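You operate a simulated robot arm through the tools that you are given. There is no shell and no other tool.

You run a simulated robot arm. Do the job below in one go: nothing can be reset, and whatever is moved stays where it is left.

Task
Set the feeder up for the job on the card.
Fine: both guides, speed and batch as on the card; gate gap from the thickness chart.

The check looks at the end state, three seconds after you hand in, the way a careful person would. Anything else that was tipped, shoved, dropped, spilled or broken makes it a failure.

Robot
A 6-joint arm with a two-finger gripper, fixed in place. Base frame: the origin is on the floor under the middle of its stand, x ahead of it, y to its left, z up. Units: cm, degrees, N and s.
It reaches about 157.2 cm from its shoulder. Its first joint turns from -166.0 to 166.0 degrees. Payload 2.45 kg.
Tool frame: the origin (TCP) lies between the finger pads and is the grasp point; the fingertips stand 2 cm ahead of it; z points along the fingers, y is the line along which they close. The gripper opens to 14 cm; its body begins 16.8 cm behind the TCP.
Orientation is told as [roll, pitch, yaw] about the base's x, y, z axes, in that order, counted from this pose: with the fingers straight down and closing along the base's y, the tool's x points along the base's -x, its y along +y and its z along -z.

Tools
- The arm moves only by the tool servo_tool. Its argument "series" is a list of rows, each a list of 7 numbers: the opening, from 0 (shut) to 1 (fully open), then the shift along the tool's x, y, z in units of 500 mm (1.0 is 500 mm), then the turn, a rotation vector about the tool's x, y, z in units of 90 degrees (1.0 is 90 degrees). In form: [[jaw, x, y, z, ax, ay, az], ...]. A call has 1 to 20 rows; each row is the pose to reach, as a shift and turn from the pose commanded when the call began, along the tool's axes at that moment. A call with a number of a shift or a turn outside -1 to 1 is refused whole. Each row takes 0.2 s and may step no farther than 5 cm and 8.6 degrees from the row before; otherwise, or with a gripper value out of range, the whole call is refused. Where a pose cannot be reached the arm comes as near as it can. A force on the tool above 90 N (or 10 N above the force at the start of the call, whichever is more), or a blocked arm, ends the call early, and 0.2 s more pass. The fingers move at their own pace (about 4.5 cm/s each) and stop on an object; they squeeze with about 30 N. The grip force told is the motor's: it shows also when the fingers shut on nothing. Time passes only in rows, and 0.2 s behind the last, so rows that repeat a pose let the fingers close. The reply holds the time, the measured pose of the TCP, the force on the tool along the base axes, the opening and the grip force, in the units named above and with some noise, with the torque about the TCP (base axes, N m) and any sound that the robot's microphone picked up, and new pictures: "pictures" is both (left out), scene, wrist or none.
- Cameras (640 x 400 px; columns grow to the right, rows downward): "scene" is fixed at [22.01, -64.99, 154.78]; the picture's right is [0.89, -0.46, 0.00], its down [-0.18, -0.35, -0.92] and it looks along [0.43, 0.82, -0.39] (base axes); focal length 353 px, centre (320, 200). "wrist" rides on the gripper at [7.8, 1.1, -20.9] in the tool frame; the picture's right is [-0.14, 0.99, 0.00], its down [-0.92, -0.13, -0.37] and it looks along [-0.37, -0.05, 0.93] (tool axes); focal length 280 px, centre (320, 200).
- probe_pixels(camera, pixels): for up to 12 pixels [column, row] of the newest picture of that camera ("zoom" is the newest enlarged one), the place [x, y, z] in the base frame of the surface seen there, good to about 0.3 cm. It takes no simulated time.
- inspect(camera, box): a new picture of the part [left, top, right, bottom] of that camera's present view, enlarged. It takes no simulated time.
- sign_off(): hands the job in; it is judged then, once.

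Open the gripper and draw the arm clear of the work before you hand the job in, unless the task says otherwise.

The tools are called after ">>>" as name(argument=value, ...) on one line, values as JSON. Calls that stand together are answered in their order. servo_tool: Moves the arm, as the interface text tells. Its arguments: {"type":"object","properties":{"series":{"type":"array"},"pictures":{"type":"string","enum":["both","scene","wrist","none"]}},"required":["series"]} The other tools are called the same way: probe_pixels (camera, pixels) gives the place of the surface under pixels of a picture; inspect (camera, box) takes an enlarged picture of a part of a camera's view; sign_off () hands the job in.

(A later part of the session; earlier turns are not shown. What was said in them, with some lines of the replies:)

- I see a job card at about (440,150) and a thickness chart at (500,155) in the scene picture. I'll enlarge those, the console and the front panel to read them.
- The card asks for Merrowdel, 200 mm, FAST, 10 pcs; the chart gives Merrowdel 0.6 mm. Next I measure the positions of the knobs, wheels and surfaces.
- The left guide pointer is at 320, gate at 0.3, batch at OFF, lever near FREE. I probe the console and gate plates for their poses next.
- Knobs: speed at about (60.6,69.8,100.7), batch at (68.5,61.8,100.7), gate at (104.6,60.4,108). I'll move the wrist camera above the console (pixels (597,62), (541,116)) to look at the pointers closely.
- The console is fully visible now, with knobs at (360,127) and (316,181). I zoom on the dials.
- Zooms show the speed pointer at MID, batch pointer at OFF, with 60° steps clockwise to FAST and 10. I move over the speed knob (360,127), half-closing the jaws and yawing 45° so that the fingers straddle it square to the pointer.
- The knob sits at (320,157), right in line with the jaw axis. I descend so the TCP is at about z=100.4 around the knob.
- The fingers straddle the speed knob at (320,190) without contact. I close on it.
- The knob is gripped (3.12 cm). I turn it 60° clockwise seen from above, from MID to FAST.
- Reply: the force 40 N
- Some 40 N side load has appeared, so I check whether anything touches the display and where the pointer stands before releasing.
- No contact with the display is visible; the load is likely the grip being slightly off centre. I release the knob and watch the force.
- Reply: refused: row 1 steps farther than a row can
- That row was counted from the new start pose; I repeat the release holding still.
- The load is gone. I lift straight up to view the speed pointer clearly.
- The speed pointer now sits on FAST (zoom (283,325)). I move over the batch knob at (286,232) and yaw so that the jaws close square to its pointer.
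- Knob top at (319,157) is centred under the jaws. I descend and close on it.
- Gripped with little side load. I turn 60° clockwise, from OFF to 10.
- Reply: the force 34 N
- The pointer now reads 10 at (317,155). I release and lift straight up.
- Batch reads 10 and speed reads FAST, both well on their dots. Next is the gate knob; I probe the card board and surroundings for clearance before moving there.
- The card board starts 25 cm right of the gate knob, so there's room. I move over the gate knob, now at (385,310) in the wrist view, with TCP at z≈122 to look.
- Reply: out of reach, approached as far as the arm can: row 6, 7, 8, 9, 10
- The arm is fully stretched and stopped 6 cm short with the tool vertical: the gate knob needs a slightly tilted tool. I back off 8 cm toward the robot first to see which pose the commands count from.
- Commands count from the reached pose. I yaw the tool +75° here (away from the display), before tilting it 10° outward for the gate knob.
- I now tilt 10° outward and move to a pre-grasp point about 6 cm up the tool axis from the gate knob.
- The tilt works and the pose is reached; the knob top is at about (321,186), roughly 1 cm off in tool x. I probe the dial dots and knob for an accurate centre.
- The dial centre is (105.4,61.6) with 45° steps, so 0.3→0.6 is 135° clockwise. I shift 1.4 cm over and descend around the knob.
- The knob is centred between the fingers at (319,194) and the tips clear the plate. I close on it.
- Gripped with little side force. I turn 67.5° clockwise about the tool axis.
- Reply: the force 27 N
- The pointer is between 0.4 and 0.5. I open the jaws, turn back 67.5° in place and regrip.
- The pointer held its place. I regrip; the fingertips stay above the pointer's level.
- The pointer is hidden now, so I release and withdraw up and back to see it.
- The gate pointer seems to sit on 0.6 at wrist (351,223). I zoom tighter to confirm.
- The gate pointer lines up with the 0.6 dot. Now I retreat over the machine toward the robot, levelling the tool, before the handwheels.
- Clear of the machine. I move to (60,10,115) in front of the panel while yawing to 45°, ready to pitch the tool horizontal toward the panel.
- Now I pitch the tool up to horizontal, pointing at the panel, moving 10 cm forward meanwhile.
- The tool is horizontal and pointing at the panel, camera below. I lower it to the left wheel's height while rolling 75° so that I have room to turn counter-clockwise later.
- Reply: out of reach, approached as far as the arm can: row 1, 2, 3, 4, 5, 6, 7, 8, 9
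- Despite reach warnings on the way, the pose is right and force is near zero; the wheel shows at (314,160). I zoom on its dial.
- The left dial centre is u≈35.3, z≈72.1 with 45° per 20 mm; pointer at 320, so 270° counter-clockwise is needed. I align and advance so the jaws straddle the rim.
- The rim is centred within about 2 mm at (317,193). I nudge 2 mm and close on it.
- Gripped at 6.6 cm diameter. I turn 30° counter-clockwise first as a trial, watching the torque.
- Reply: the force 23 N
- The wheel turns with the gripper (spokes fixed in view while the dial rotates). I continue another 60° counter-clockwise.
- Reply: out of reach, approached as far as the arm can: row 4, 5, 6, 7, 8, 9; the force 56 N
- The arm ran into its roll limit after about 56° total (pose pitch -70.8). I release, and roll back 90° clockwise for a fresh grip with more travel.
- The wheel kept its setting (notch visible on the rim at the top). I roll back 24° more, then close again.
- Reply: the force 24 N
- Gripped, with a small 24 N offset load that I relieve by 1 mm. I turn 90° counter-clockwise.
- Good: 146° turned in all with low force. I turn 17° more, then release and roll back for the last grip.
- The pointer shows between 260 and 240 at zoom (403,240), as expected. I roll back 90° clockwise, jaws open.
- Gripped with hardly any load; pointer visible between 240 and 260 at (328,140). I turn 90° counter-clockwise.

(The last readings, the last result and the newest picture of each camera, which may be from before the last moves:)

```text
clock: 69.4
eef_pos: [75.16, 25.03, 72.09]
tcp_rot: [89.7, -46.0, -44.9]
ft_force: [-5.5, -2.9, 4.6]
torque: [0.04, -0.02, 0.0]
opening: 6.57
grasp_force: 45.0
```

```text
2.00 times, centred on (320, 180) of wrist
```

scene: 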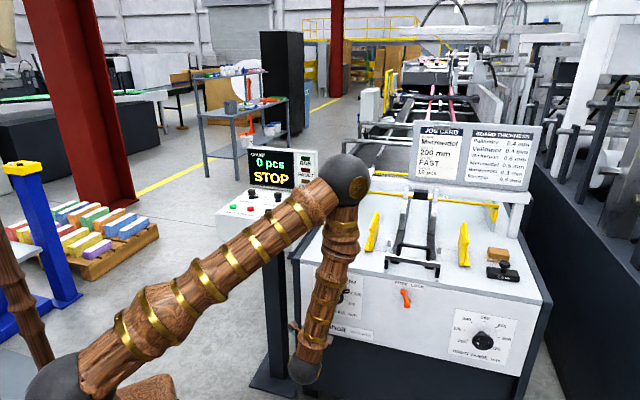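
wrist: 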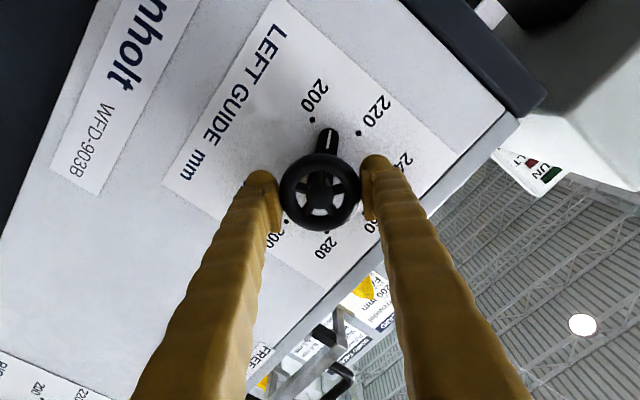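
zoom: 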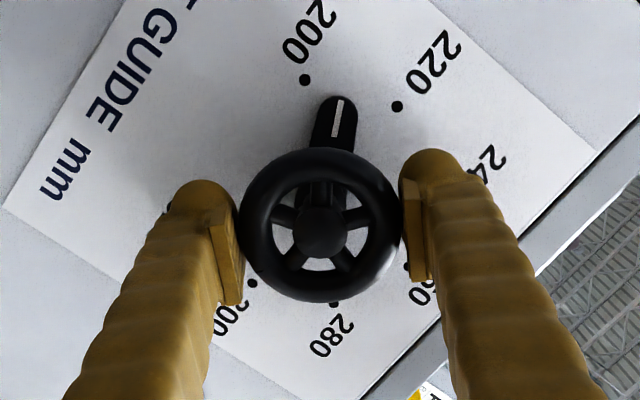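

The pointer is about 17° short of 200. I turn 17° more and look.

>>> servo_tool(series=[[0, 0, 0, 0, 0, 0, -0.0637], [0, 0, 0, 0, 0, 0, -0.1273], [0, 0, 0, 0, 0, 0, -0.191], [0, 0, 0, 0, 0, 0, -0.191]], pictures="wrist")

>>> inspect(camera="wrist", box=[260, 80, 380, 200])

```text
clock: 70.4
eef_pos: [75.12, 24.98, 72.18]
tcp_rot: [89.7, -63.1, -44.6]
ft_force: [-11.4, -17.1, -10.4]
torque: [-0.11, 0.1, -0.03]
opening: 6.59
grasp_force: 45.1
```

wrist: 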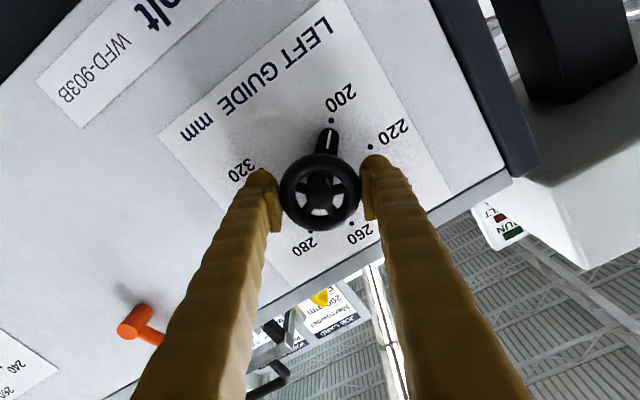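

```text
3.33 times, centred on (320, 140) of wrist
```

zoom: 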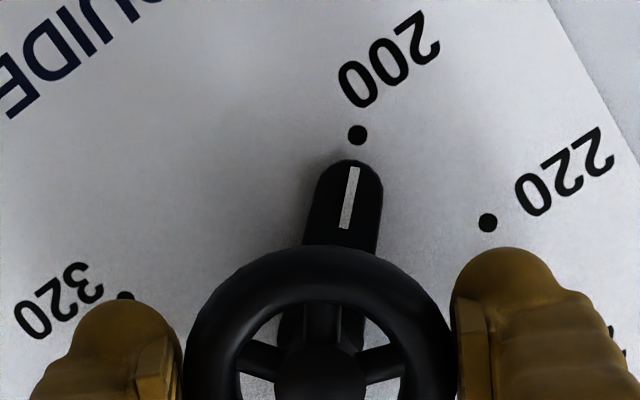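

The white line extends right into the 200 dot (zoom (357,135)). I release and back away 12 cm to confirm.

>>> servo_tool(series=[[0.7, 0, 0, 0, 0, 0, 0], [0.7, 0, 0, 0, 0, 0, 0], [0.7, 0, 0, 0, 0, 0, 0], [0.7, 0, 0, -0.06, 0, 0, 0], [0.7, 0, 0, -0.15, 0, 0, 0], [0.7, 0, 0, -0.24, 0, 0, 0]])

>>> inspect(camera="wrist", box=[250, 80, 400, 220])

```text
clock: 71.8
eef_pos: [68.45, 16.7, 72.96]
tcp_rot: [89.2, -62.6, -44.3]
ft_force: [-0.4, -0.2, -0.4]
torque: [0.01, 0.0, 0.01]
opening: 9.79
grasp_force: 0.1
out of reach, approached as far as the arm can: row 6
```

scene: 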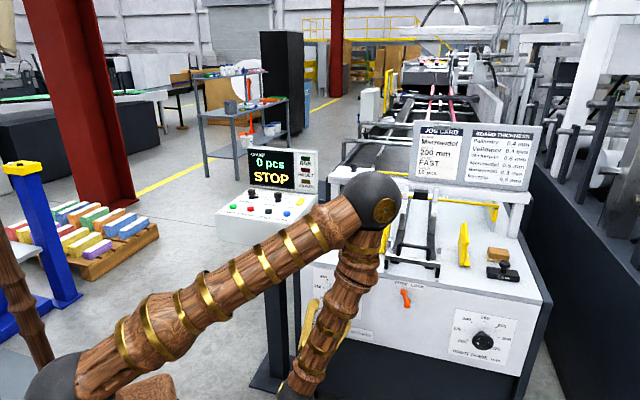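
wrist: 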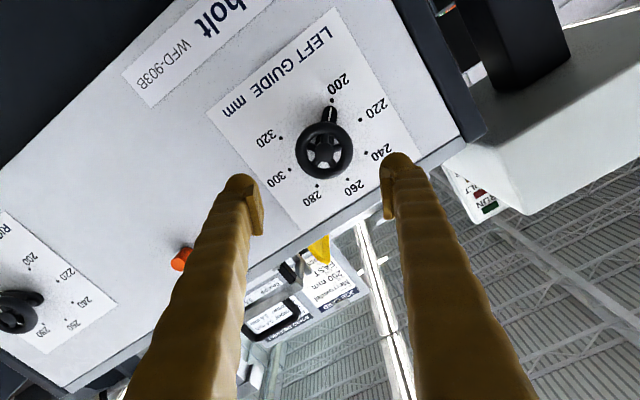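

```text
2.86 times, centred on (325, 150) of wrist
```

zoom: 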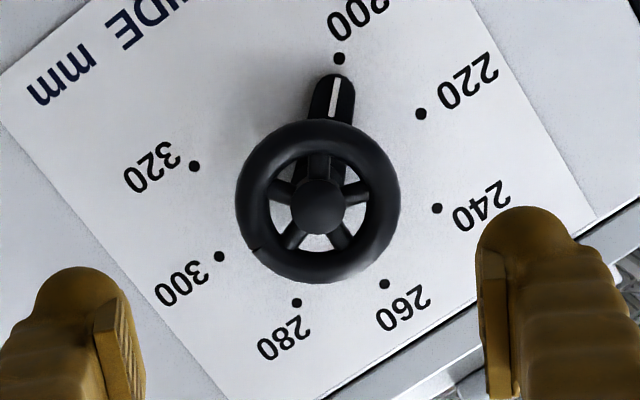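

Left guide reads 200. I translate along the panel to the right wheel, rolling back 60° on the way.

>>> servo_tool(series=[[0.7, -0.0324, -0.0877, 0, 0, 0, 0.0606], [0.7, -0.0647, -0.1755, 0, 0, 0, 0.1212], [0.7, -0.0971, -0.2632, 0, 0, 0, 0.1818], [0.7, -0.1295, -0.3509, 0, 0, 0, 0.2424], [0.7, -0.1618, -0.4386, 0, 0, 0, 0.303], [0.7, -0.1942, -0.5264, 0, 0, 0, 0.3636], [0.7, -0.2265, -0.6141, 0, 0, 0, 0.4242], [0.7, -0.2589, -0.7018, 0, 0, 0, 0.4848], [0.7, -0.2913, -0.7895, 0, 0, 0, 0.5455], [0.7, -0.3236, -0.8773, 0, 0, 0, 0.6061], [0.7, -0.356, -0.965, 0, 0, 0, 0.6667], [0.7, -0.356, -0.965, 0, 0, 0, 0.6667]])

```text
clock: 74.4
eef_pos: [104.65, -19.37, 66.98]
tcp_rot: [89.8, -3.0, -45.0]
ft_force: [-0.3, 0.2, 0.2]
torque: [0.02, 0.02, 0.0]
opening: 9.77
grasp_force: 0.0
```

scene: 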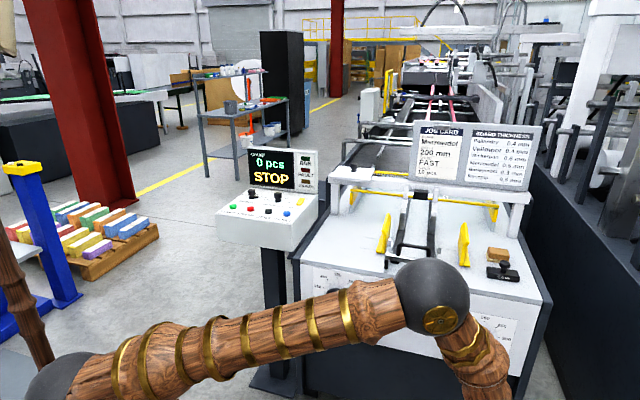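
wrist: 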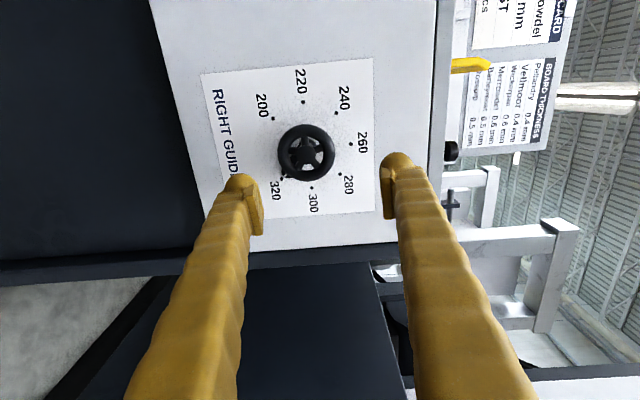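

The left yellow guide has visibly moved inward (383,232). The right wheel is at (306,152); I zoom and probe its dial.

>>> inspect(camera="wrist", box=[220, 60, 400, 220])

>>> probe_pixels(camera="wrist", pixels=[[306, 152], [273, 120], [303, 102], [337, 113], [351, 145], [340, 174], [311, 187], [282, 178], [306, 127], [306, 179], [282, 154], [331, 151]])

```text
2.50 times, centred on (310, 140) of wrist
```

zoom: 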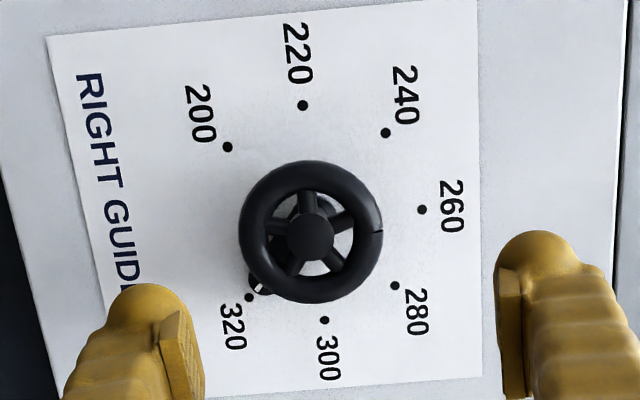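

```text
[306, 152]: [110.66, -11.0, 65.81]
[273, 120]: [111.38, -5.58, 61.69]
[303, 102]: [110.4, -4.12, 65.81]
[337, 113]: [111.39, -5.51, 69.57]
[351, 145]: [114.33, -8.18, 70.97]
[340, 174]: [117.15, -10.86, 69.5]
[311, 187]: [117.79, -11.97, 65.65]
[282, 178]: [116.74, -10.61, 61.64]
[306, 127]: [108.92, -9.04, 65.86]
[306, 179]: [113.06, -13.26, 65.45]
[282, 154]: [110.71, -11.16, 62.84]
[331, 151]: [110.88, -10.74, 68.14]
```

The right dial centre is at u≈86.3, z≈65.6, pointer at 320. I align with the wheel axis and roll 78° clockwise to have about 135° of travel per grip.

>>> servo_tool(series=[[0.7, 0.0288, -0.0274, 0, 0, 0, 0.0867], [0.7, 0.0288, -0.0274, 0, 0, 0, 0.1733], [0.7, 0.0288, -0.0274, 0, 0, 0, 0.26], [0.7, 0.0288, -0.0274, 0, 0, 0, 0.3467], [0.7, 0.0288, -0.0274, 0, 0, 0, 0.4333], [0.7, 0.0288, -0.0274, 0, 0, 0, 0.52], [0.7, 0.0288, -0.0274, 0, 0, 0, 0.6067], [0.7, 0.0288, -0.0274, 0, 0, 0, 0.6933], [0.7, 0.0288, -0.0274, 0, 0, 0, 0.78], [0.7, 0.0288, -0.0274, 0, 0, 0, 0.8667], [0.7, 0.0288, -0.0274, 0, 0, 0, 0.8667]], pictures="wrist")

>>> inspect(camera="wrist", box=[220, 60, 400, 220])

```text
clock: 76.8
eef_pos: [103.44, -18.48, 65.42]
tcp_rot: [89.5, 75.0, -45.5]
ft_force: [0.9, 0.1, -0.5]
torque: [-0.02, -0.01, 0.03]
opening: 9.82
grasp_force: 0.0
```

wrist: 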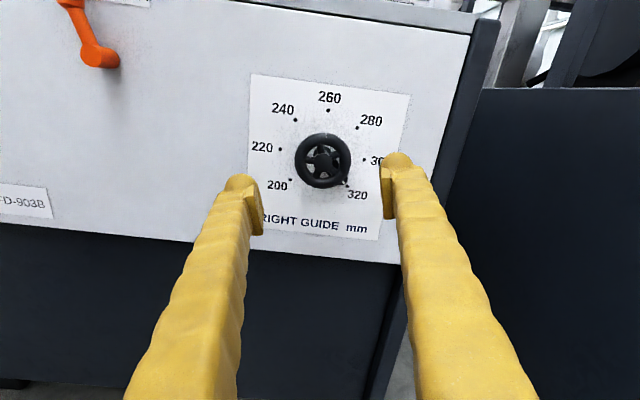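

```text
2.50 times, centred on (310, 140) of wrist
```

zoom: 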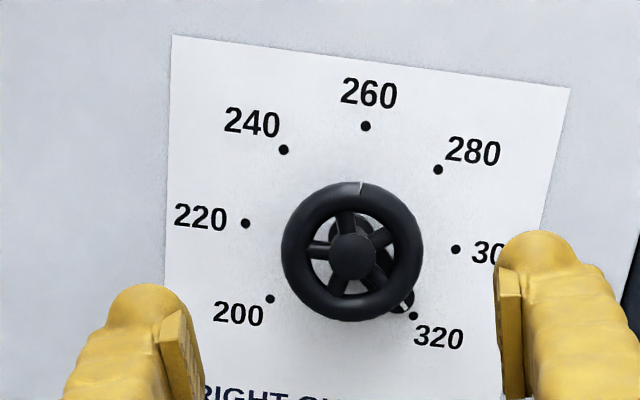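

The view is now upright, with the pointer at 320 and the rim centre at about (323,160). I correct 3 mm and advance to straddle the rim.

>>> servo_tool(series=[[0.68, 0.004, 0.006, 0.06, 0, 0, 0], [0.68, 0.004, 0.006, 0.13, 0, 0, 0], [0.68, 0.004, 0.006, 0.19, 0, 0, 0], [0.68, 0.004, 0.006, 0.215, 0, 0, 0], [0.68, 0.004, 0.006, 0.215, 0, 0, 0]], pictures="wrist")

>>> inspect(camera="wrist", box=[220, 80, 420, 280])

```text
clock: 78.0
eef_pos: [111.03, -11.09, 65.59]
tcp_rot: [89.4, 74.9, -45.4]
ft_force: [-0.2, 0.1, 1.1]
torque: [0.01, -0.01, 0.0]
opening: 9.53
grasp_force: 0.0
```

wrist: 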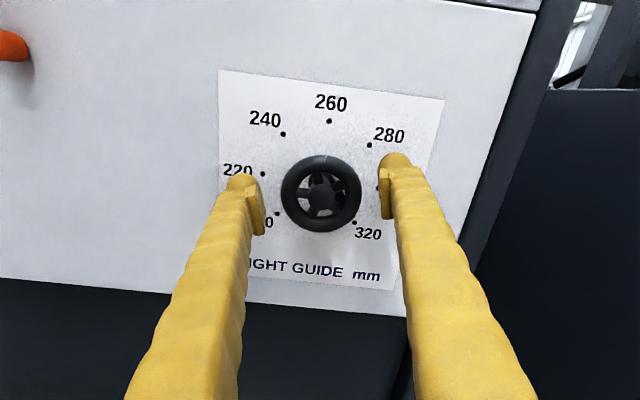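

```text
2.00 times, centred on (320, 180) of wrist
```

zoom: 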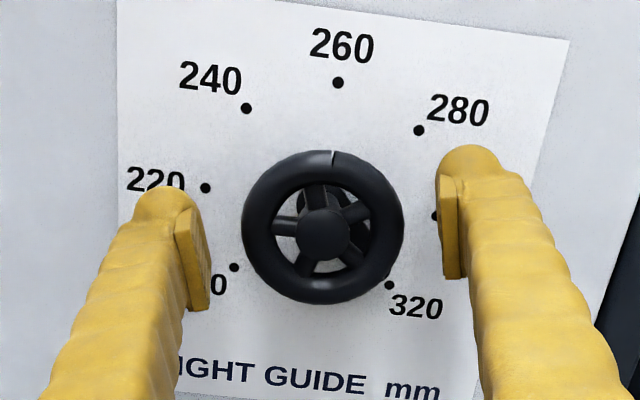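

The rim is centred between the fingers. I close on it and turn 30° counter-clockwise as a first step.

>>> servo_tool(series=[[0, 0, 0, 0, 0, 0, 0], [0, 0, 0, 0, 0, 0, 0], [0, 0, 0, 0, 0, 0, 0], [0, 0, 0, 0, 0, 0, 0], [0, 0, 0, 0, 0, 0, -0.0833], [0, 0, 0, 0, 0, 0, -0.1667], [0, 0, 0, 0, 0, 0, -0.25], [0, 0, 0, 0, 0, 0, -0.3333], [0, 0, 0, 0, 0, 0, -0.3333]], pictures="wrist")

```text
clock: 80.0
eef_pos: [111.15, -11.04, 65.66]
tcp_rot: [89.7, 44.9, -45.2]
ft_force: [-36.5, -16.5, -7.5]
torque: [-0.11, 0.15, 0.21]
opening: 6.58
grasp_force: 44.6
```

wrist: 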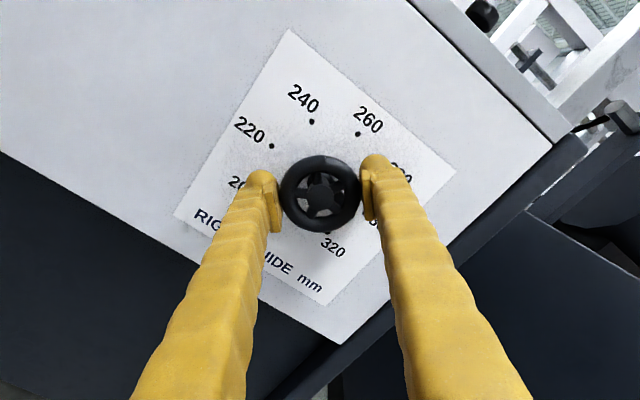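

Axial load has risen to about 37 N; I check that the wheel actually turned with the grip.

>>> inspect(camera="wrist", box=[220, 80, 420, 280])

```text
2.00 times, centred on (320, 180) of wrist
```

zoom: 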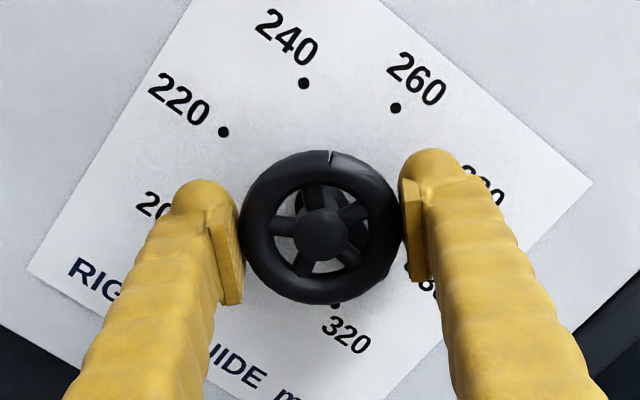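

The notch stayed put in the view, so the wheel turned along. I ease back 1 mm and continue 75° counter-clockwise.

>>> servo_tool(series=[[0, 0, 0, -0.002, 0, 0, -0.0833], [0, 0, 0, -0.002, 0, 0, -0.1667], [0, 0, 0, -0.002, 0, 0, -0.25], [0, 0, 0, -0.002, 0, 0, -0.3333], [0, 0, 0, -0.002, 0, 0, -0.4167], [0, 0, 0, -0.002, 0, 0, -0.5], [0, 0, 0, -0.002, 0, 0, -0.5833], [0, 0, 0, -0.002, 0, 0, -0.6667], [0, 0, 0, -0.002, 0, 0, -0.75], [0, 0, 0, -0.002, 0, 0, -0.8333], [0, 0, 0, -0.002, 0, 0, -0.8333]], pictures="wrist")

>>> inspect(camera="wrist", box=[220, 80, 420, 280])

```text
clock: 82.4
eef_pos: [111.19, -11.29, 65.63]
tcp_rot: [89.7, -30.1, -44.9]
ft_force: [52.5, 0.2, -63.6]
torque: [0.32, -0.48, 0.26]
opening: 6.62
grasp_force: 45.0
```

wrist: 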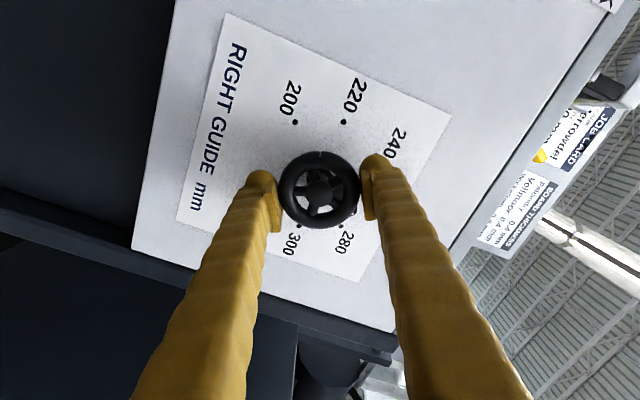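

```text
2.00 times, centred on (320, 180) of wrist
```

zoom: 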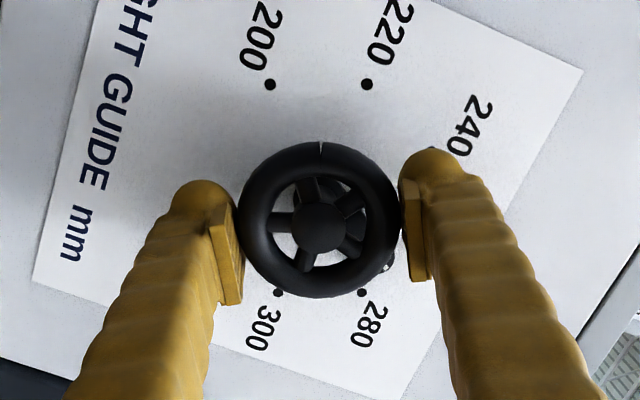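

The load along the closing axis has grown to about 80 N, so I ease the tool 2.5 mm toward the wheel centre before anything else.

>>> servo_tool(series=[[0, 0, -0.0025, 0, 0, 0, 0], [0, 0, -0.005, 0, 0, 0, 0], [0, 0, -0.005, 0, 0, 0, 0]], pictures="none")

```text
clock: 83.2
eef_pos: [111.29, -11.16, 65.63]
tcp_rot: [89.9, -30.1, -45.0]
ft_force: [34.7, -1.5, -30.8]
torque: [-0.19, 0.05, 0.23]
opening: 6.56
grasp_force: 45.1
```

That halved the load; another 2.5 mm should centre it.

>>> servo_tool(series=[[0, 0, -0.0025, 0.001, 0, 0, 0], [0, 0, -0.005, 0.002, 0, 0, 0], [0, 0, -0.005, 0.002, 0, 0, 0]], pictures="wrist")

>>> inspect(camera="wrist", box=[220, 80, 420, 280])

```text
clock: 84.0
eef_pos: [111.31, -11.24, 65.72]
tcp_rot: [90.2, -30.1, -45.0]
ft_force: [-51.4, -8.1, 32.3]
torque: [0.52, -0.46, 0.57]
opening: 6.58
grasp_force: 45.0
```

wrist: 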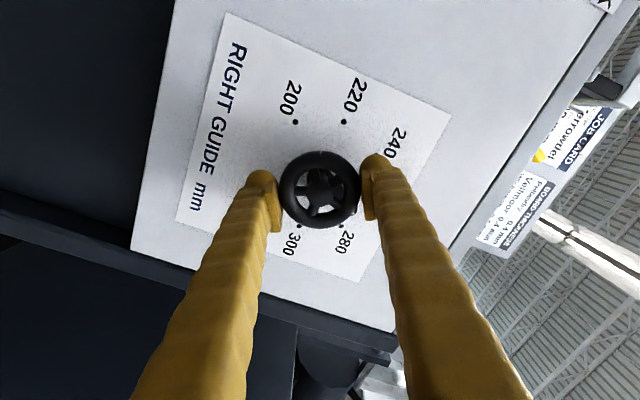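

```text
2.00 times, centred on (320, 180) of wrist
```

zoom: 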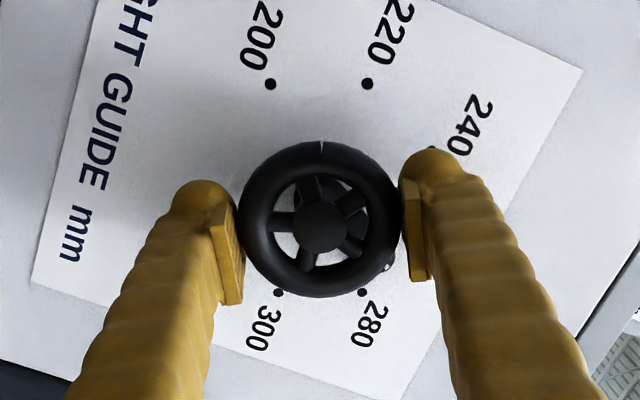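

I overshot slightly; rather than fight stiffness I release, so the arm relaxes, and see where the free pose is.

>>> servo_tool(series=[[0.68, 0, 0.0025, -0.001, 0, 0, 0], [0.68, 0, 0.0025, -0.001, 0, 0, 0], [0.68, 0, 0.0025, -0.001, 0, 0, 0], [0.68, 0, 0.0025, -0.001, 0, 0, 0]], pictures="wrist")

>>> inspect(camera="wrist", box=[220, 80, 420, 280])

```text
clock: 85.0
eef_pos: [111.3, -11.22, 65.34]
tcp_rot: [89.9, -30.1, -45.1]
ft_force: [-0.4, 0.5, 0.9]
torque: [0.04, 0.0, -0.05]
opening: 9.55
grasp_force: 0.1
```

wrist: 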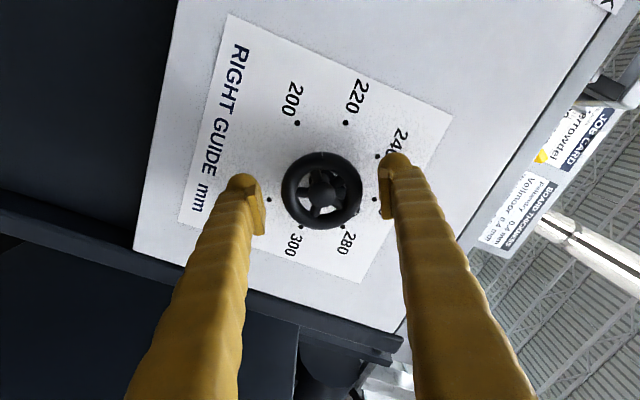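

```text
2.00 times, centred on (320, 180) of wrist
```

zoom: 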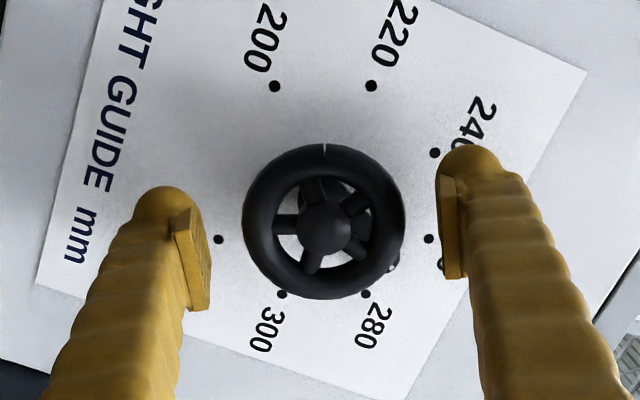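

Free pose is z=65.34 with the rim only about 1 mm off centre. I shift 1 mm and roll back 82.5° clockwise; two grips of 82.5° will finish the remaining 165°.

>>> servo_tool(series=[[0.68, 0.001, 0.002, 0, 0, 0, 0.0833], [0.68, 0.001, 0.002, 0, 0, 0, 0.1667], [0.68, 0.001, 0.002, 0, 0, 0, 0.25], [0.68, 0.001, 0.002, 0, 0, 0, 0.3333], [0.68, 0.001, 0.002, 0, 0, 0, 0.4167], [0.68, 0.001, 0.002, 0, 0, 0, 0.5], [0.68, 0.001, 0.002, 0, 0, 0, 0.5833], [0.68, 0.001, 0.002, 0, 0, 0, 0.6667], [0.68, 0.001, 0.002, 0, 0, 0, 0.75], [0.68, 0.001, 0.002, 0, 0, 0, 0.8333], [0.68, 0.001, 0.002, 0, 0, 0, 0.9167], [0.68, 0.001, 0.002, 0, 0, 0, 0.9167]], pictures="wrist")

>>> inspect(camera="wrist", box=[220, 80, 420, 280])

```text
clock: 87.6
eef_pos: [111.19, -11.21, 65.48]
tcp_rot: [89.7, 52.5, -45.2]
ft_force: [-0.2, -0.3, 1.2]
torque: [-0.06, 0.02, -0.03]
opening: 9.53
grasp_force: 0.1
```

wrist: 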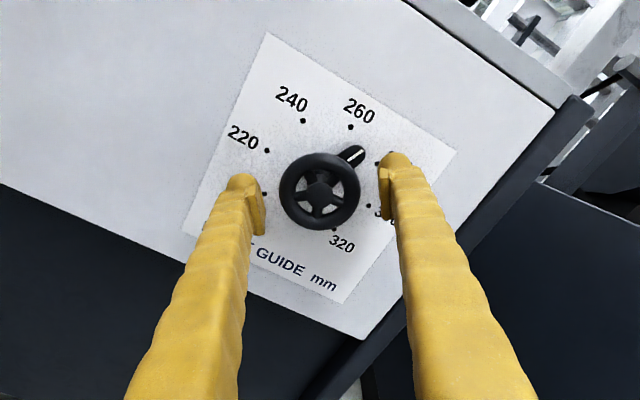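

```text
2.00 times, centred on (320, 180) of wrist
```

zoom: 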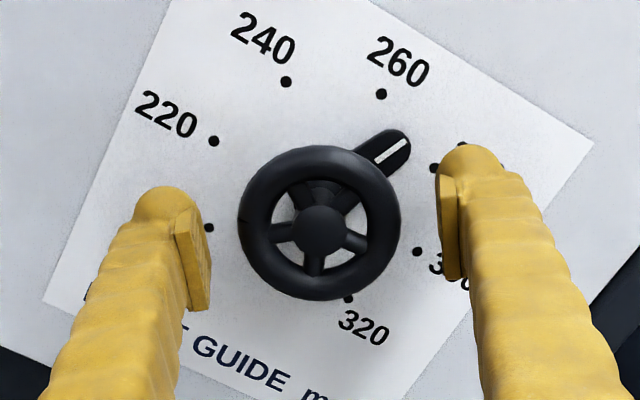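

The pointer is between 260 and 280 (zoom (390,148)) as expected. I correct 1 mm and close.

>>> servo_tool(series=[[0.68, 0, -0.002, 0, 0, 0, 0], [0, 0, -0.002, 0, 0, 0, 0], [0, 0, -0.002, 0, 0, 0, 0], [0, 0, -0.002, 0, 0, 0, 0], [0, 0, -0.002, 0, 0, 0, 0]], pictures="none")

```text
clock: 88.8
eef_pos: [111.19, -11.14, 65.49]
tcp_rot: [89.9, 52.4, -45.2]
ft_force: [7.8, -2.9, 2.1]
torque: [0.04, -0.03, -0.11]
opening: 6.61
grasp_force: 44.7
```

Only about 8 N of load now. I turn 60° counter-clockwise and check the force on the way.

>>> servo_tool(series=[[0, 0, 0, 0, 0, 0, -0.0833], [0, 0, 0, 0, 0, 0, -0.1667], [0, 0, 0, 0, 0, 0, -0.25], [0, 0, 0, 0, 0, 0, -0.3333], [0, 0, 0, 0, 0, 0, -0.4167], [0, 0, 0, 0, 0, 0, -0.5], [0, 0, 0, 0, 0, 0, -0.5833], [0, 0, 0, 0, 0, 0, -0.6667], [0, 0, 0, 0, 0, 0, -0.6667]], pictures="none")

```text
clock: 90.8
eef_pos: [111.22, -10.99, 65.52]
tcp_rot: [89.9, -7.7, -45.1]
ft_force: [17.5, -13.9, 20.3]
torque: [0.1, -0.07, -0.08]
opening: 6.57
grasp_force: 45.0
```

Load is a modest 30 N. I finish this grip with 22.5° more, then release.

>>> servo_tool(series=[[0, -0.001, 0.001, 0, 0, 0, -0.0833], [0, -0.001, 0.001, 0, 0, 0, -0.1667], [0, -0.001, 0.001, 0, 0, 0, -0.25], [0, -0.001, 0.001, 0, 0, 0, -0.25], [0.68, -0.001, 0.001, 0, 0, 0, -0.25], [0.68, -0.001, 0.001, 0, 0, 0, -0.25], [0.68, -0.001, 0.001, 0, 0, 0, -0.25], [0.68, -0.001, 0.001, 0, 0, 0, -0.25]], pictures="wrist")

>>> inspect(camera="wrist", box=[220, 80, 420, 280])

```text
clock: 92.6
eef_pos: [111.2, -11.13, 65.46]
tcp_rot: [89.8, -30.1, -45.0]
ft_force: [-0.5, 0.3, -0.1]
torque: [0.01, -0.02, -0.01]
opening: 9.54
grasp_force: 0.1
```

wrist: 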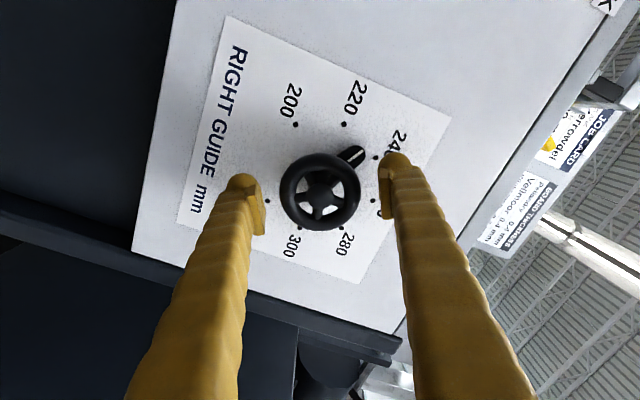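

```text
2.00 times, centred on (320, 180) of wrist
```

zoom: 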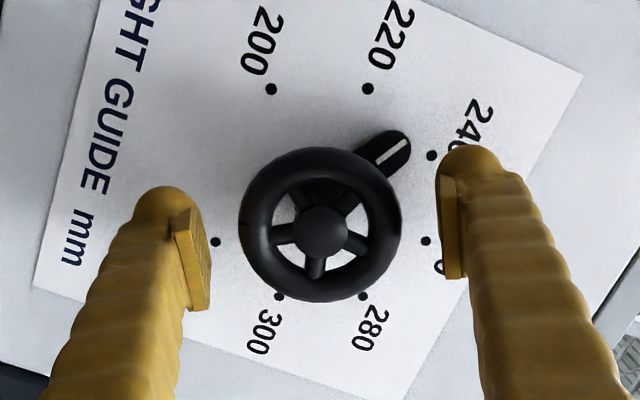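

The pointer is just past 240 as planned. I roll back 82.5°, regrip, with jaws centred on the rim.

>>> servo_tool(series=[[0.68, 0, 0, 0, 0, 0, 0.0833], [0.68, 0, 0, 0, 0, 0, 0.1667], [0.68, 0, 0, 0, 0, 0, 0.25], [0.68, 0, 0, 0, 0, 0, 0.3333], [0.68, 0, 0, 0, 0, 0, 0.4167], [0.68, 0, 0, 0, 0, 0, 0.5], [0.68, 0, 0, 0, 0, 0, 0.5833], [0.68, 0, 0, 0, 0, 0, 0.6667], [0.68, 0, 0, 0, 0, 0, 0.75], [0.68, 0, 0, 0, 0, 0, 0.8333], [0.68, 0, 0, 0, 0, 0, 0.9167], [0.68, 0, 0, 0, 0, 0, 0.9167], [0, 0, 0, 0, 0, 0, 0.9167], [0, 0, 0, 0, 0, 0, 0.9167], [0, 0, 0, 0, 0, 0, 0.9167], [0, 0, 0, 0, 0, 0, 0.9167]], pictures="wrist")

```text
clock: 96.0
eef_pos: [111.15, -11.2, 65.5]
tcp_rot: [89.8, 52.4, -45.2]
ft_force: [5.6, -3.2, 1.3]
torque: [0.01, -0.04, -0.03]
opening: 6.55
grasp_force: 45.2
```

wrist: 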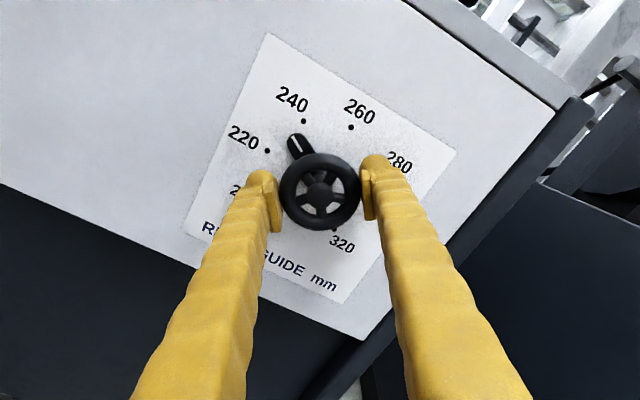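

The grip is clean (6 N) with the pointer at (297,145), just past 240. I turn 75° counter-clockwise, leaving a small final correction.

>>> servo_tool(series=[[0, 0, 0, 0, 0, 0, -0.0833], [0, 0, 0, 0, 0, 0, -0.1667], [0, 0, 0, 0, 0, 0, -0.25], [0, 0, 0, 0, 0, 0, -0.3333], [0, 0, 0, 0, 0, 0, -0.4167], [0, 0, 0, 0, 0, 0, -0.5], [0, 0, 0, 0, 0, 0, -0.5833], [0, 0, 0, 0, 0, 0, -0.6667], [0, 0, 0, 0, 0, 0, -0.75], [0, 0, 0, 0, 0, 0, -0.8333], [0, 0, 0, 0, 0, 0, -0.8333]], pictures="wrist")

>>> inspect(camera="wrist", box=[260, 80, 380, 200])

```text
clock: 98.4
eef_pos: [111.2, -11.14, 65.45]
tcp_rot: [89.9, -22.6, -44.9]
ft_force: [2.0, 12.0, 4.0]
torque: [-0.03, 0.03, 0.12]
opening: 6.55
grasp_force: 45.4
```

wrist: 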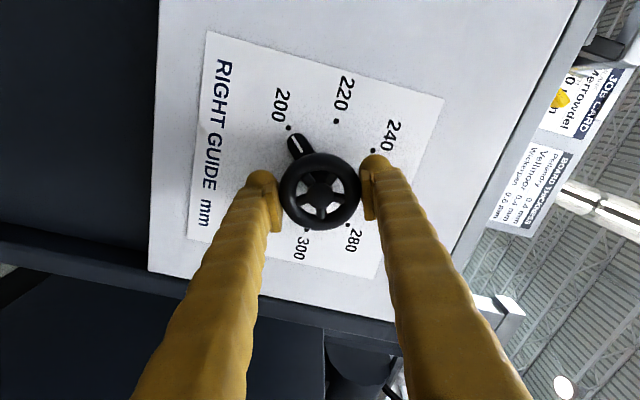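

```text
3.33 times, centred on (320, 140) of wrist
```

zoom: 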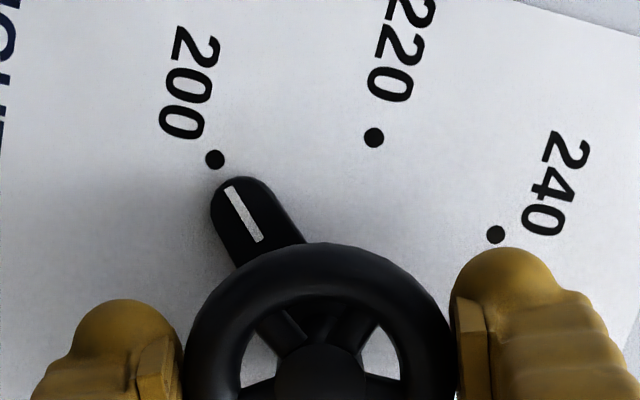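

The pointer line nearly reaches the 200 dot (zoom (215,160)) but parallax at this roll suggests it's about 3° short. I turn 3.5° more, release, and roll to a parallax-free view.

>>> servo_tool(series=[[0, 0, 0, 0, 0, 0, -0.0195], [0, 0, 0, 0, 0, 0, -0.0389], [0, 0, 0, 0, 0, 0, -0.0389], [0.68, 0, 0, 0, 0, 0, -0.0389], [0.68, 0, 0, 0, 0, 0, -0.0389], [0.68, 0, 0, 0, 0, 0, -0.0389], [0.68, 0, 0, 0, 0, 0, -0.1167], [0.68, 0, 0, 0, 0, 0, -0.1944], [0.68, 0, 0, 0, 0, 0, -0.25], [0.68, 0, 0, 0, 0, 0, -0.25]], pictures="wrist")

>>> inspect(camera="wrist", box=[260, 80, 380, 200])

>>> inspect(camera="wrist", box=[220, 80, 420, 280])

```text
clock: 100.6
eef_pos: [111.37, -11.15, 65.53]
tcp_rot: [89.8, -45.1, -44.9]
ft_force: [-0.5, -0.6, -0.3]
torque: [-0.01, -0.03, 0.04]
opening: 9.54
grasp_force: 0.0
```

wrist: 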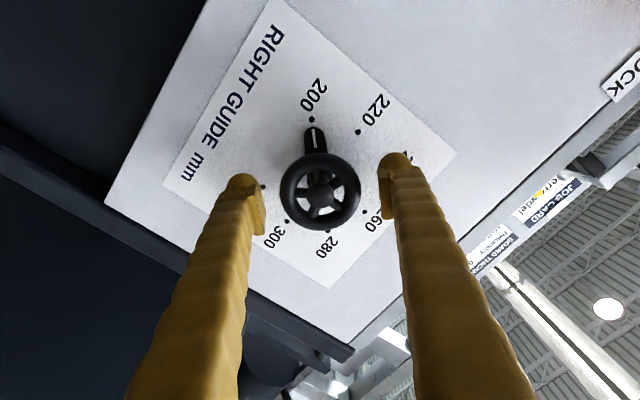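

```text
3.33 times, centred on (320, 140) of wrist
```

zoom: 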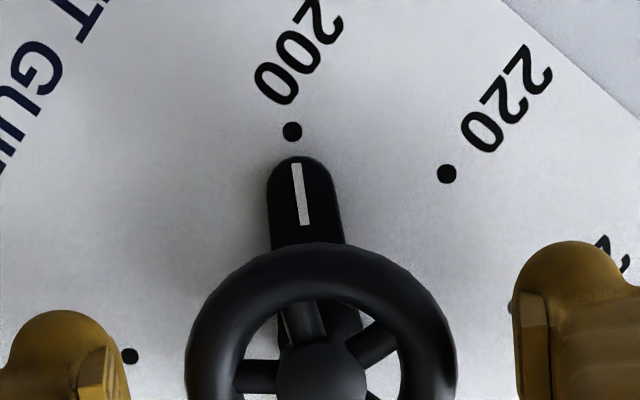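

```text
2.00 times, centred on (320, 180) of wrist
```

zoom: 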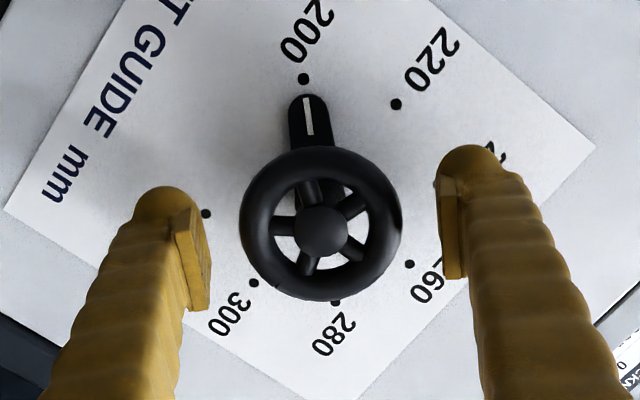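

The line meets the 200 dot to within about 1°. I withdraw 12 cm straight back to view the whole dial.

>>> servo_tool(series=[[0.7, 0, 0, -0.06, 0, 0, 0], [0.7, 0, 0, -0.15, 0, 0, 0], [0.7, 0, 0, -0.24, 0, 0, 0], [0.7, 0, 0, -0.24, 0, 0, 0]])

>>> inspect(camera="wrist", box=[260, 80, 380, 200])

>>> inspect(camera="scene", box=[320, 170, 540, 300])

```text
clock: 101.6
eef_pos: [102.88, -19.61, 65.76]
tcp_rot: [89.7, -45.1, -44.9]
ft_force: [-0.5, -0.8, 0.1]
torque: [0.02, 0.02, 0.01]
opening: 9.79
grasp_force: 0.0
```

scene: 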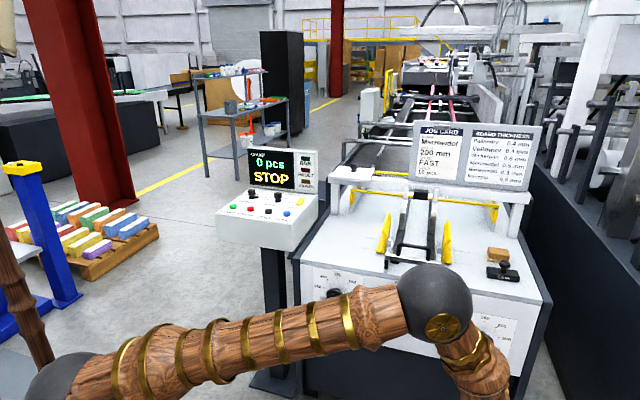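
wrist: 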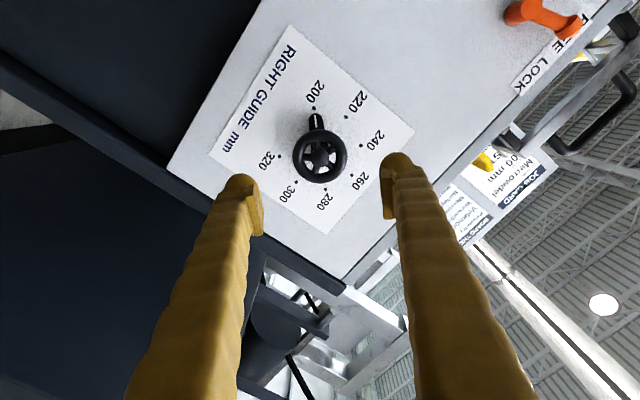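

```text
3.33 times, centred on (320, 140) of wrist
```

zoom: 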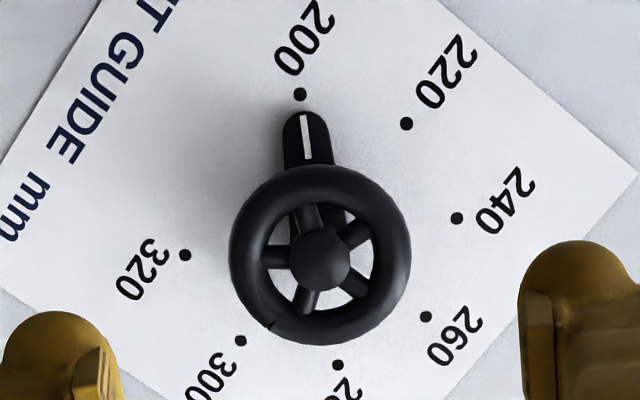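

```text
2.91 times, centred on (430, 235) of scene
```

zoom: 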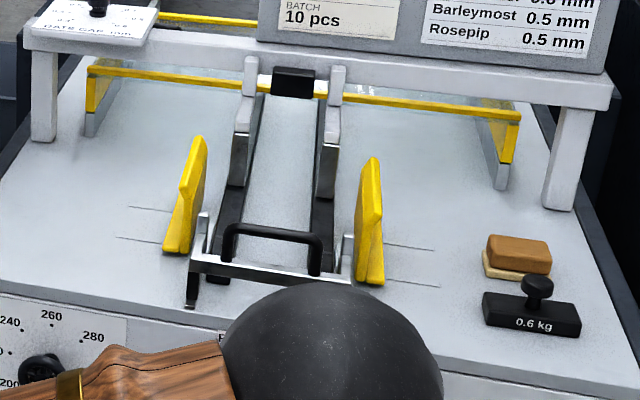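

Both yellow guides are now in near the feed frame. I zoom tightly on the pointer to gauge the last degree.

>>> inspect(camera="wrist", box=[296, 94, 336, 134])

>>> probe_pixels(camera="wrist", pixels=[[314, 108], [316, 118], [316.5, 126], [325.5, 189.5], [320, 156]])

```text
10.00 times, centred on (316, 114) of wrist
```

zoom: 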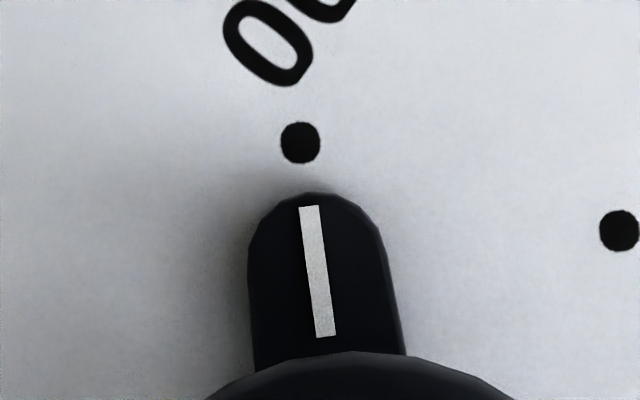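

```text
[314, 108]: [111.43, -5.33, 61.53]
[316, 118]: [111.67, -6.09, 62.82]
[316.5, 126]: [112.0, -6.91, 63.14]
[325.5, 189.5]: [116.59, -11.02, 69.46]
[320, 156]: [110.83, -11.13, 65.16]
```

The right pointer is on 200 to within about half a degree. I slide back in front of the left wheel at the same roll to check it with the same accuracy.

>>> servo_tool(series=[[0.7, 0.0571, 0.074, 0.0051, 0, 0, 0], [0.7, 0.1142, 0.148, 0.0102, 0, 0, 0], [0.7, 0.1713, 0.222, 0.0153, 0, 0, 0], [0.7, 0.2284, 0.296, 0.0204, 0, 0, 0], [0.7, 0.2855, 0.37, 0.0255, 0, 0, 0], [0.7, 0.3425, 0.444, 0.0305, 0, 0, 0], [0.7, 0.3996, 0.518, 0.0356, 0, 0, 0], [0.7, 0.4567, 0.592, 0.0407, 0, 0, 0], [0.7, 0.5138, 0.666, 0.0458, 0, 0, 0], [0.7, 0.5709, 0.74, 0.0509, 0, 0, 0], [0.7, 0.628, 0.814, 0.056, 0, 0, 0], [0.7, 0.628, 0.814, 0.056, 0, 0, 0]])

>>> inspect(camera="wrist", box=[260, 80, 380, 200])

>>> inspect(camera="wrist", box=[296, 94, 336, 134])

```text
clock: 104.2
eef_pos: [68.41, 18.41, 71.97]
tcp_rot: [89.8, -45.1, -45.0]
ft_force: [0.3, 0.3, -0.5]
torque: [0.02, 0.02, 0.0]
opening: 9.81
grasp_force: 0.1
```

scene: 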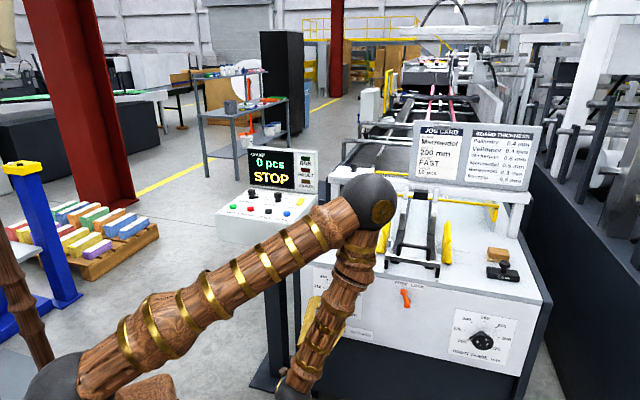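
wrist: 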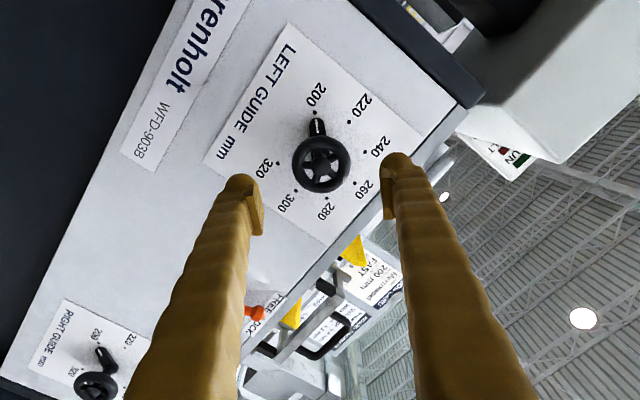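

```text
3.33 times, centred on (320, 140) of wrist
```

zoom: 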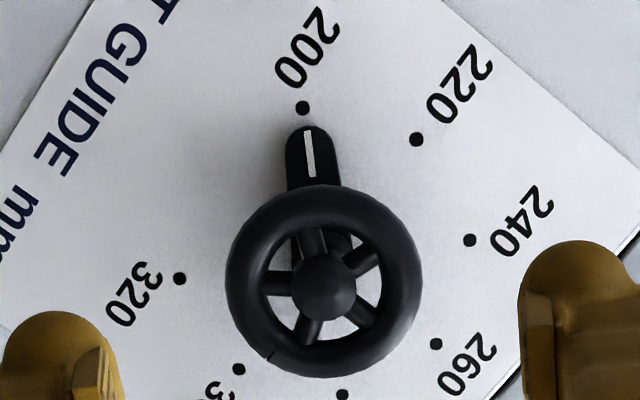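

```text
10.00 times, centred on (316, 114) of wrist
```

zoom: 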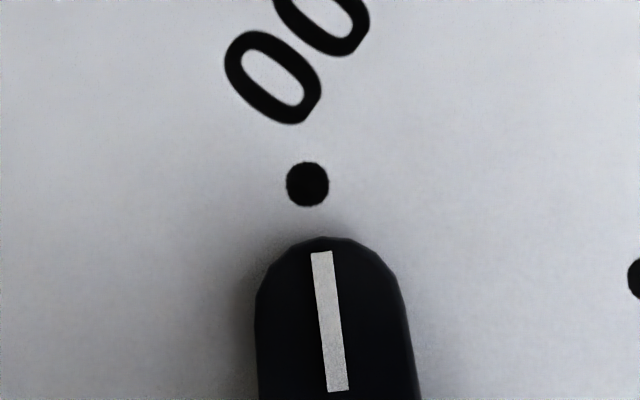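

The left pointer is also within about 1° of 200. Everything is set, so I open fully and draw the arm back and away from the panel.

>>> servo_tool(series=[[0.8, -0.04, -0.01, -0.04, 0, 0, 0], [0.9, -0.12, -0.03, -0.08, 0, 0, 0], [1, -0.19, -0.048, -0.12, 0, 0, 0], [1, -0.26, -0.065, -0.16, 0, 0, 0], [1, -0.33, -0.083, -0.2, 0, 0, 0], [1, -0.4, -0.1, -0.24, 0, 0, 0], [1, -0.47, -0.118, -0.28, 0, 0, 0], [1, -0.53, -0.132, -0.3, 0, 0, 0], [1, -0.566, -0.141, -0.32, 0, 0, 0], [1, -0.566, -0.141, -0.32, 0, 0, 0]])

```text
clock: 106.4
eef_pos: [74.89, -10.41, 87.15]
tcp_rot: [89.9, -45.1, -44.8]
ft_force: [-0.4, 0.0, -0.3]
torque: [0.0, 0.0, -0.02]
opening: 14.01
grasp_force: 0.1
```

scene: 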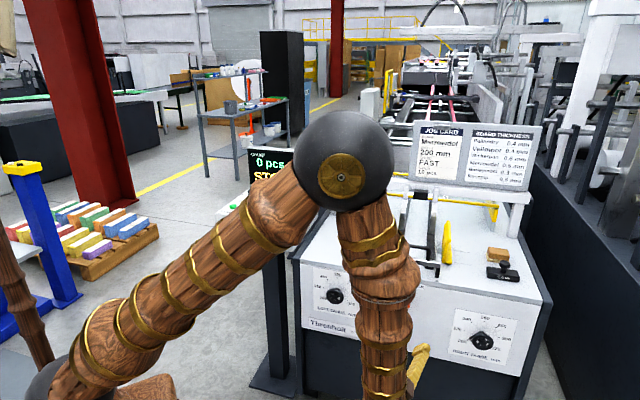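
wrist: 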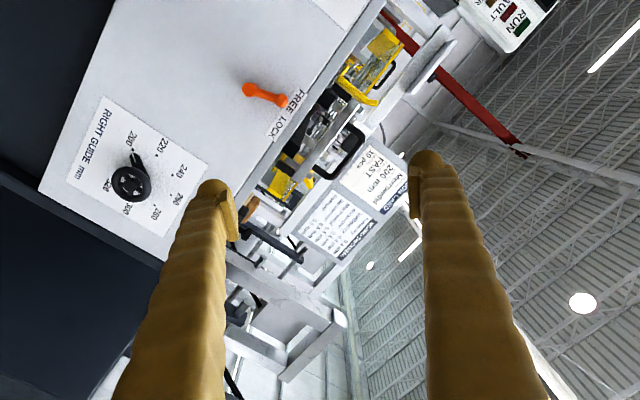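

The arm is clear of the machine. I do one last check of the dials, lever and loose items in the scene picture.

>>> inspect(camera="scene", box=[295, 255, 535, 380])

>>> inspect(camera="scene", box=[380, 170, 540, 290])

```text
2.67 times, centred on (415, 318) of scene
```

zoom: 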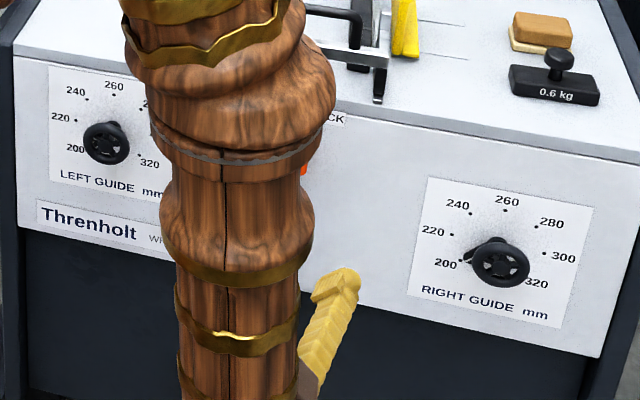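

```text
3.33 times, centred on (460, 230) of scene
```

zoom: 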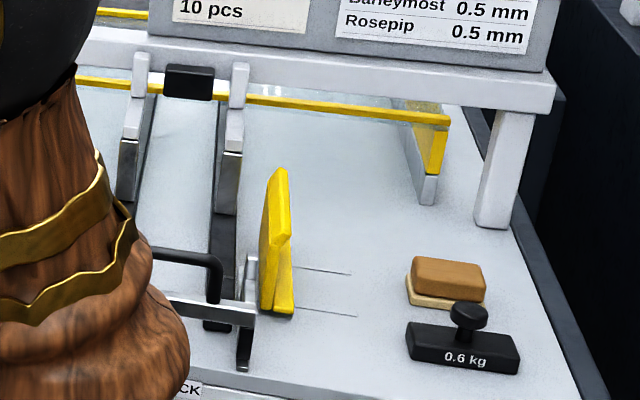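

All five settings are in place: both guides at 200, speed FAST, batch 10, gate 0.6 mm. The weight, sponge, and FREE/LOCK lever are untouched and the gripper is open and clear, so I hand in.

>>> sign_off()

```text
The job is handed in.
```

The feeder is set up for the Merrowdel job and handed in; the result of the check hasn't come back.

| Setting | Card or chart | Set to |
|---|---|---|
| Left guide | 200 mm | 200, within about 1° on the dial (about 0.5 mm) |
| Right guide | 200 mm | 200, within about half a degree |
| Speed | FAST | FAST |
| Batch | 10 pcs | 10 |
| Gate gap | 0.6 mm (Merrowdel on the thickness chart) | 0.6 |

I read the gate, speed and batch off their pointers after releasing each knob. My last look at the guide dials was just before drawing the arm back. The arm blocked the scene camera's view of the console at the end, so speed and batch were not looked at again at hand-in.

The FREE/LOCK lever was at FREE when I started, and I left it there because neither the task nor the card mentions locking. The 0.6 kg weight and the block beside it were not touched. The gripper is open and the arm is clear of the machine.
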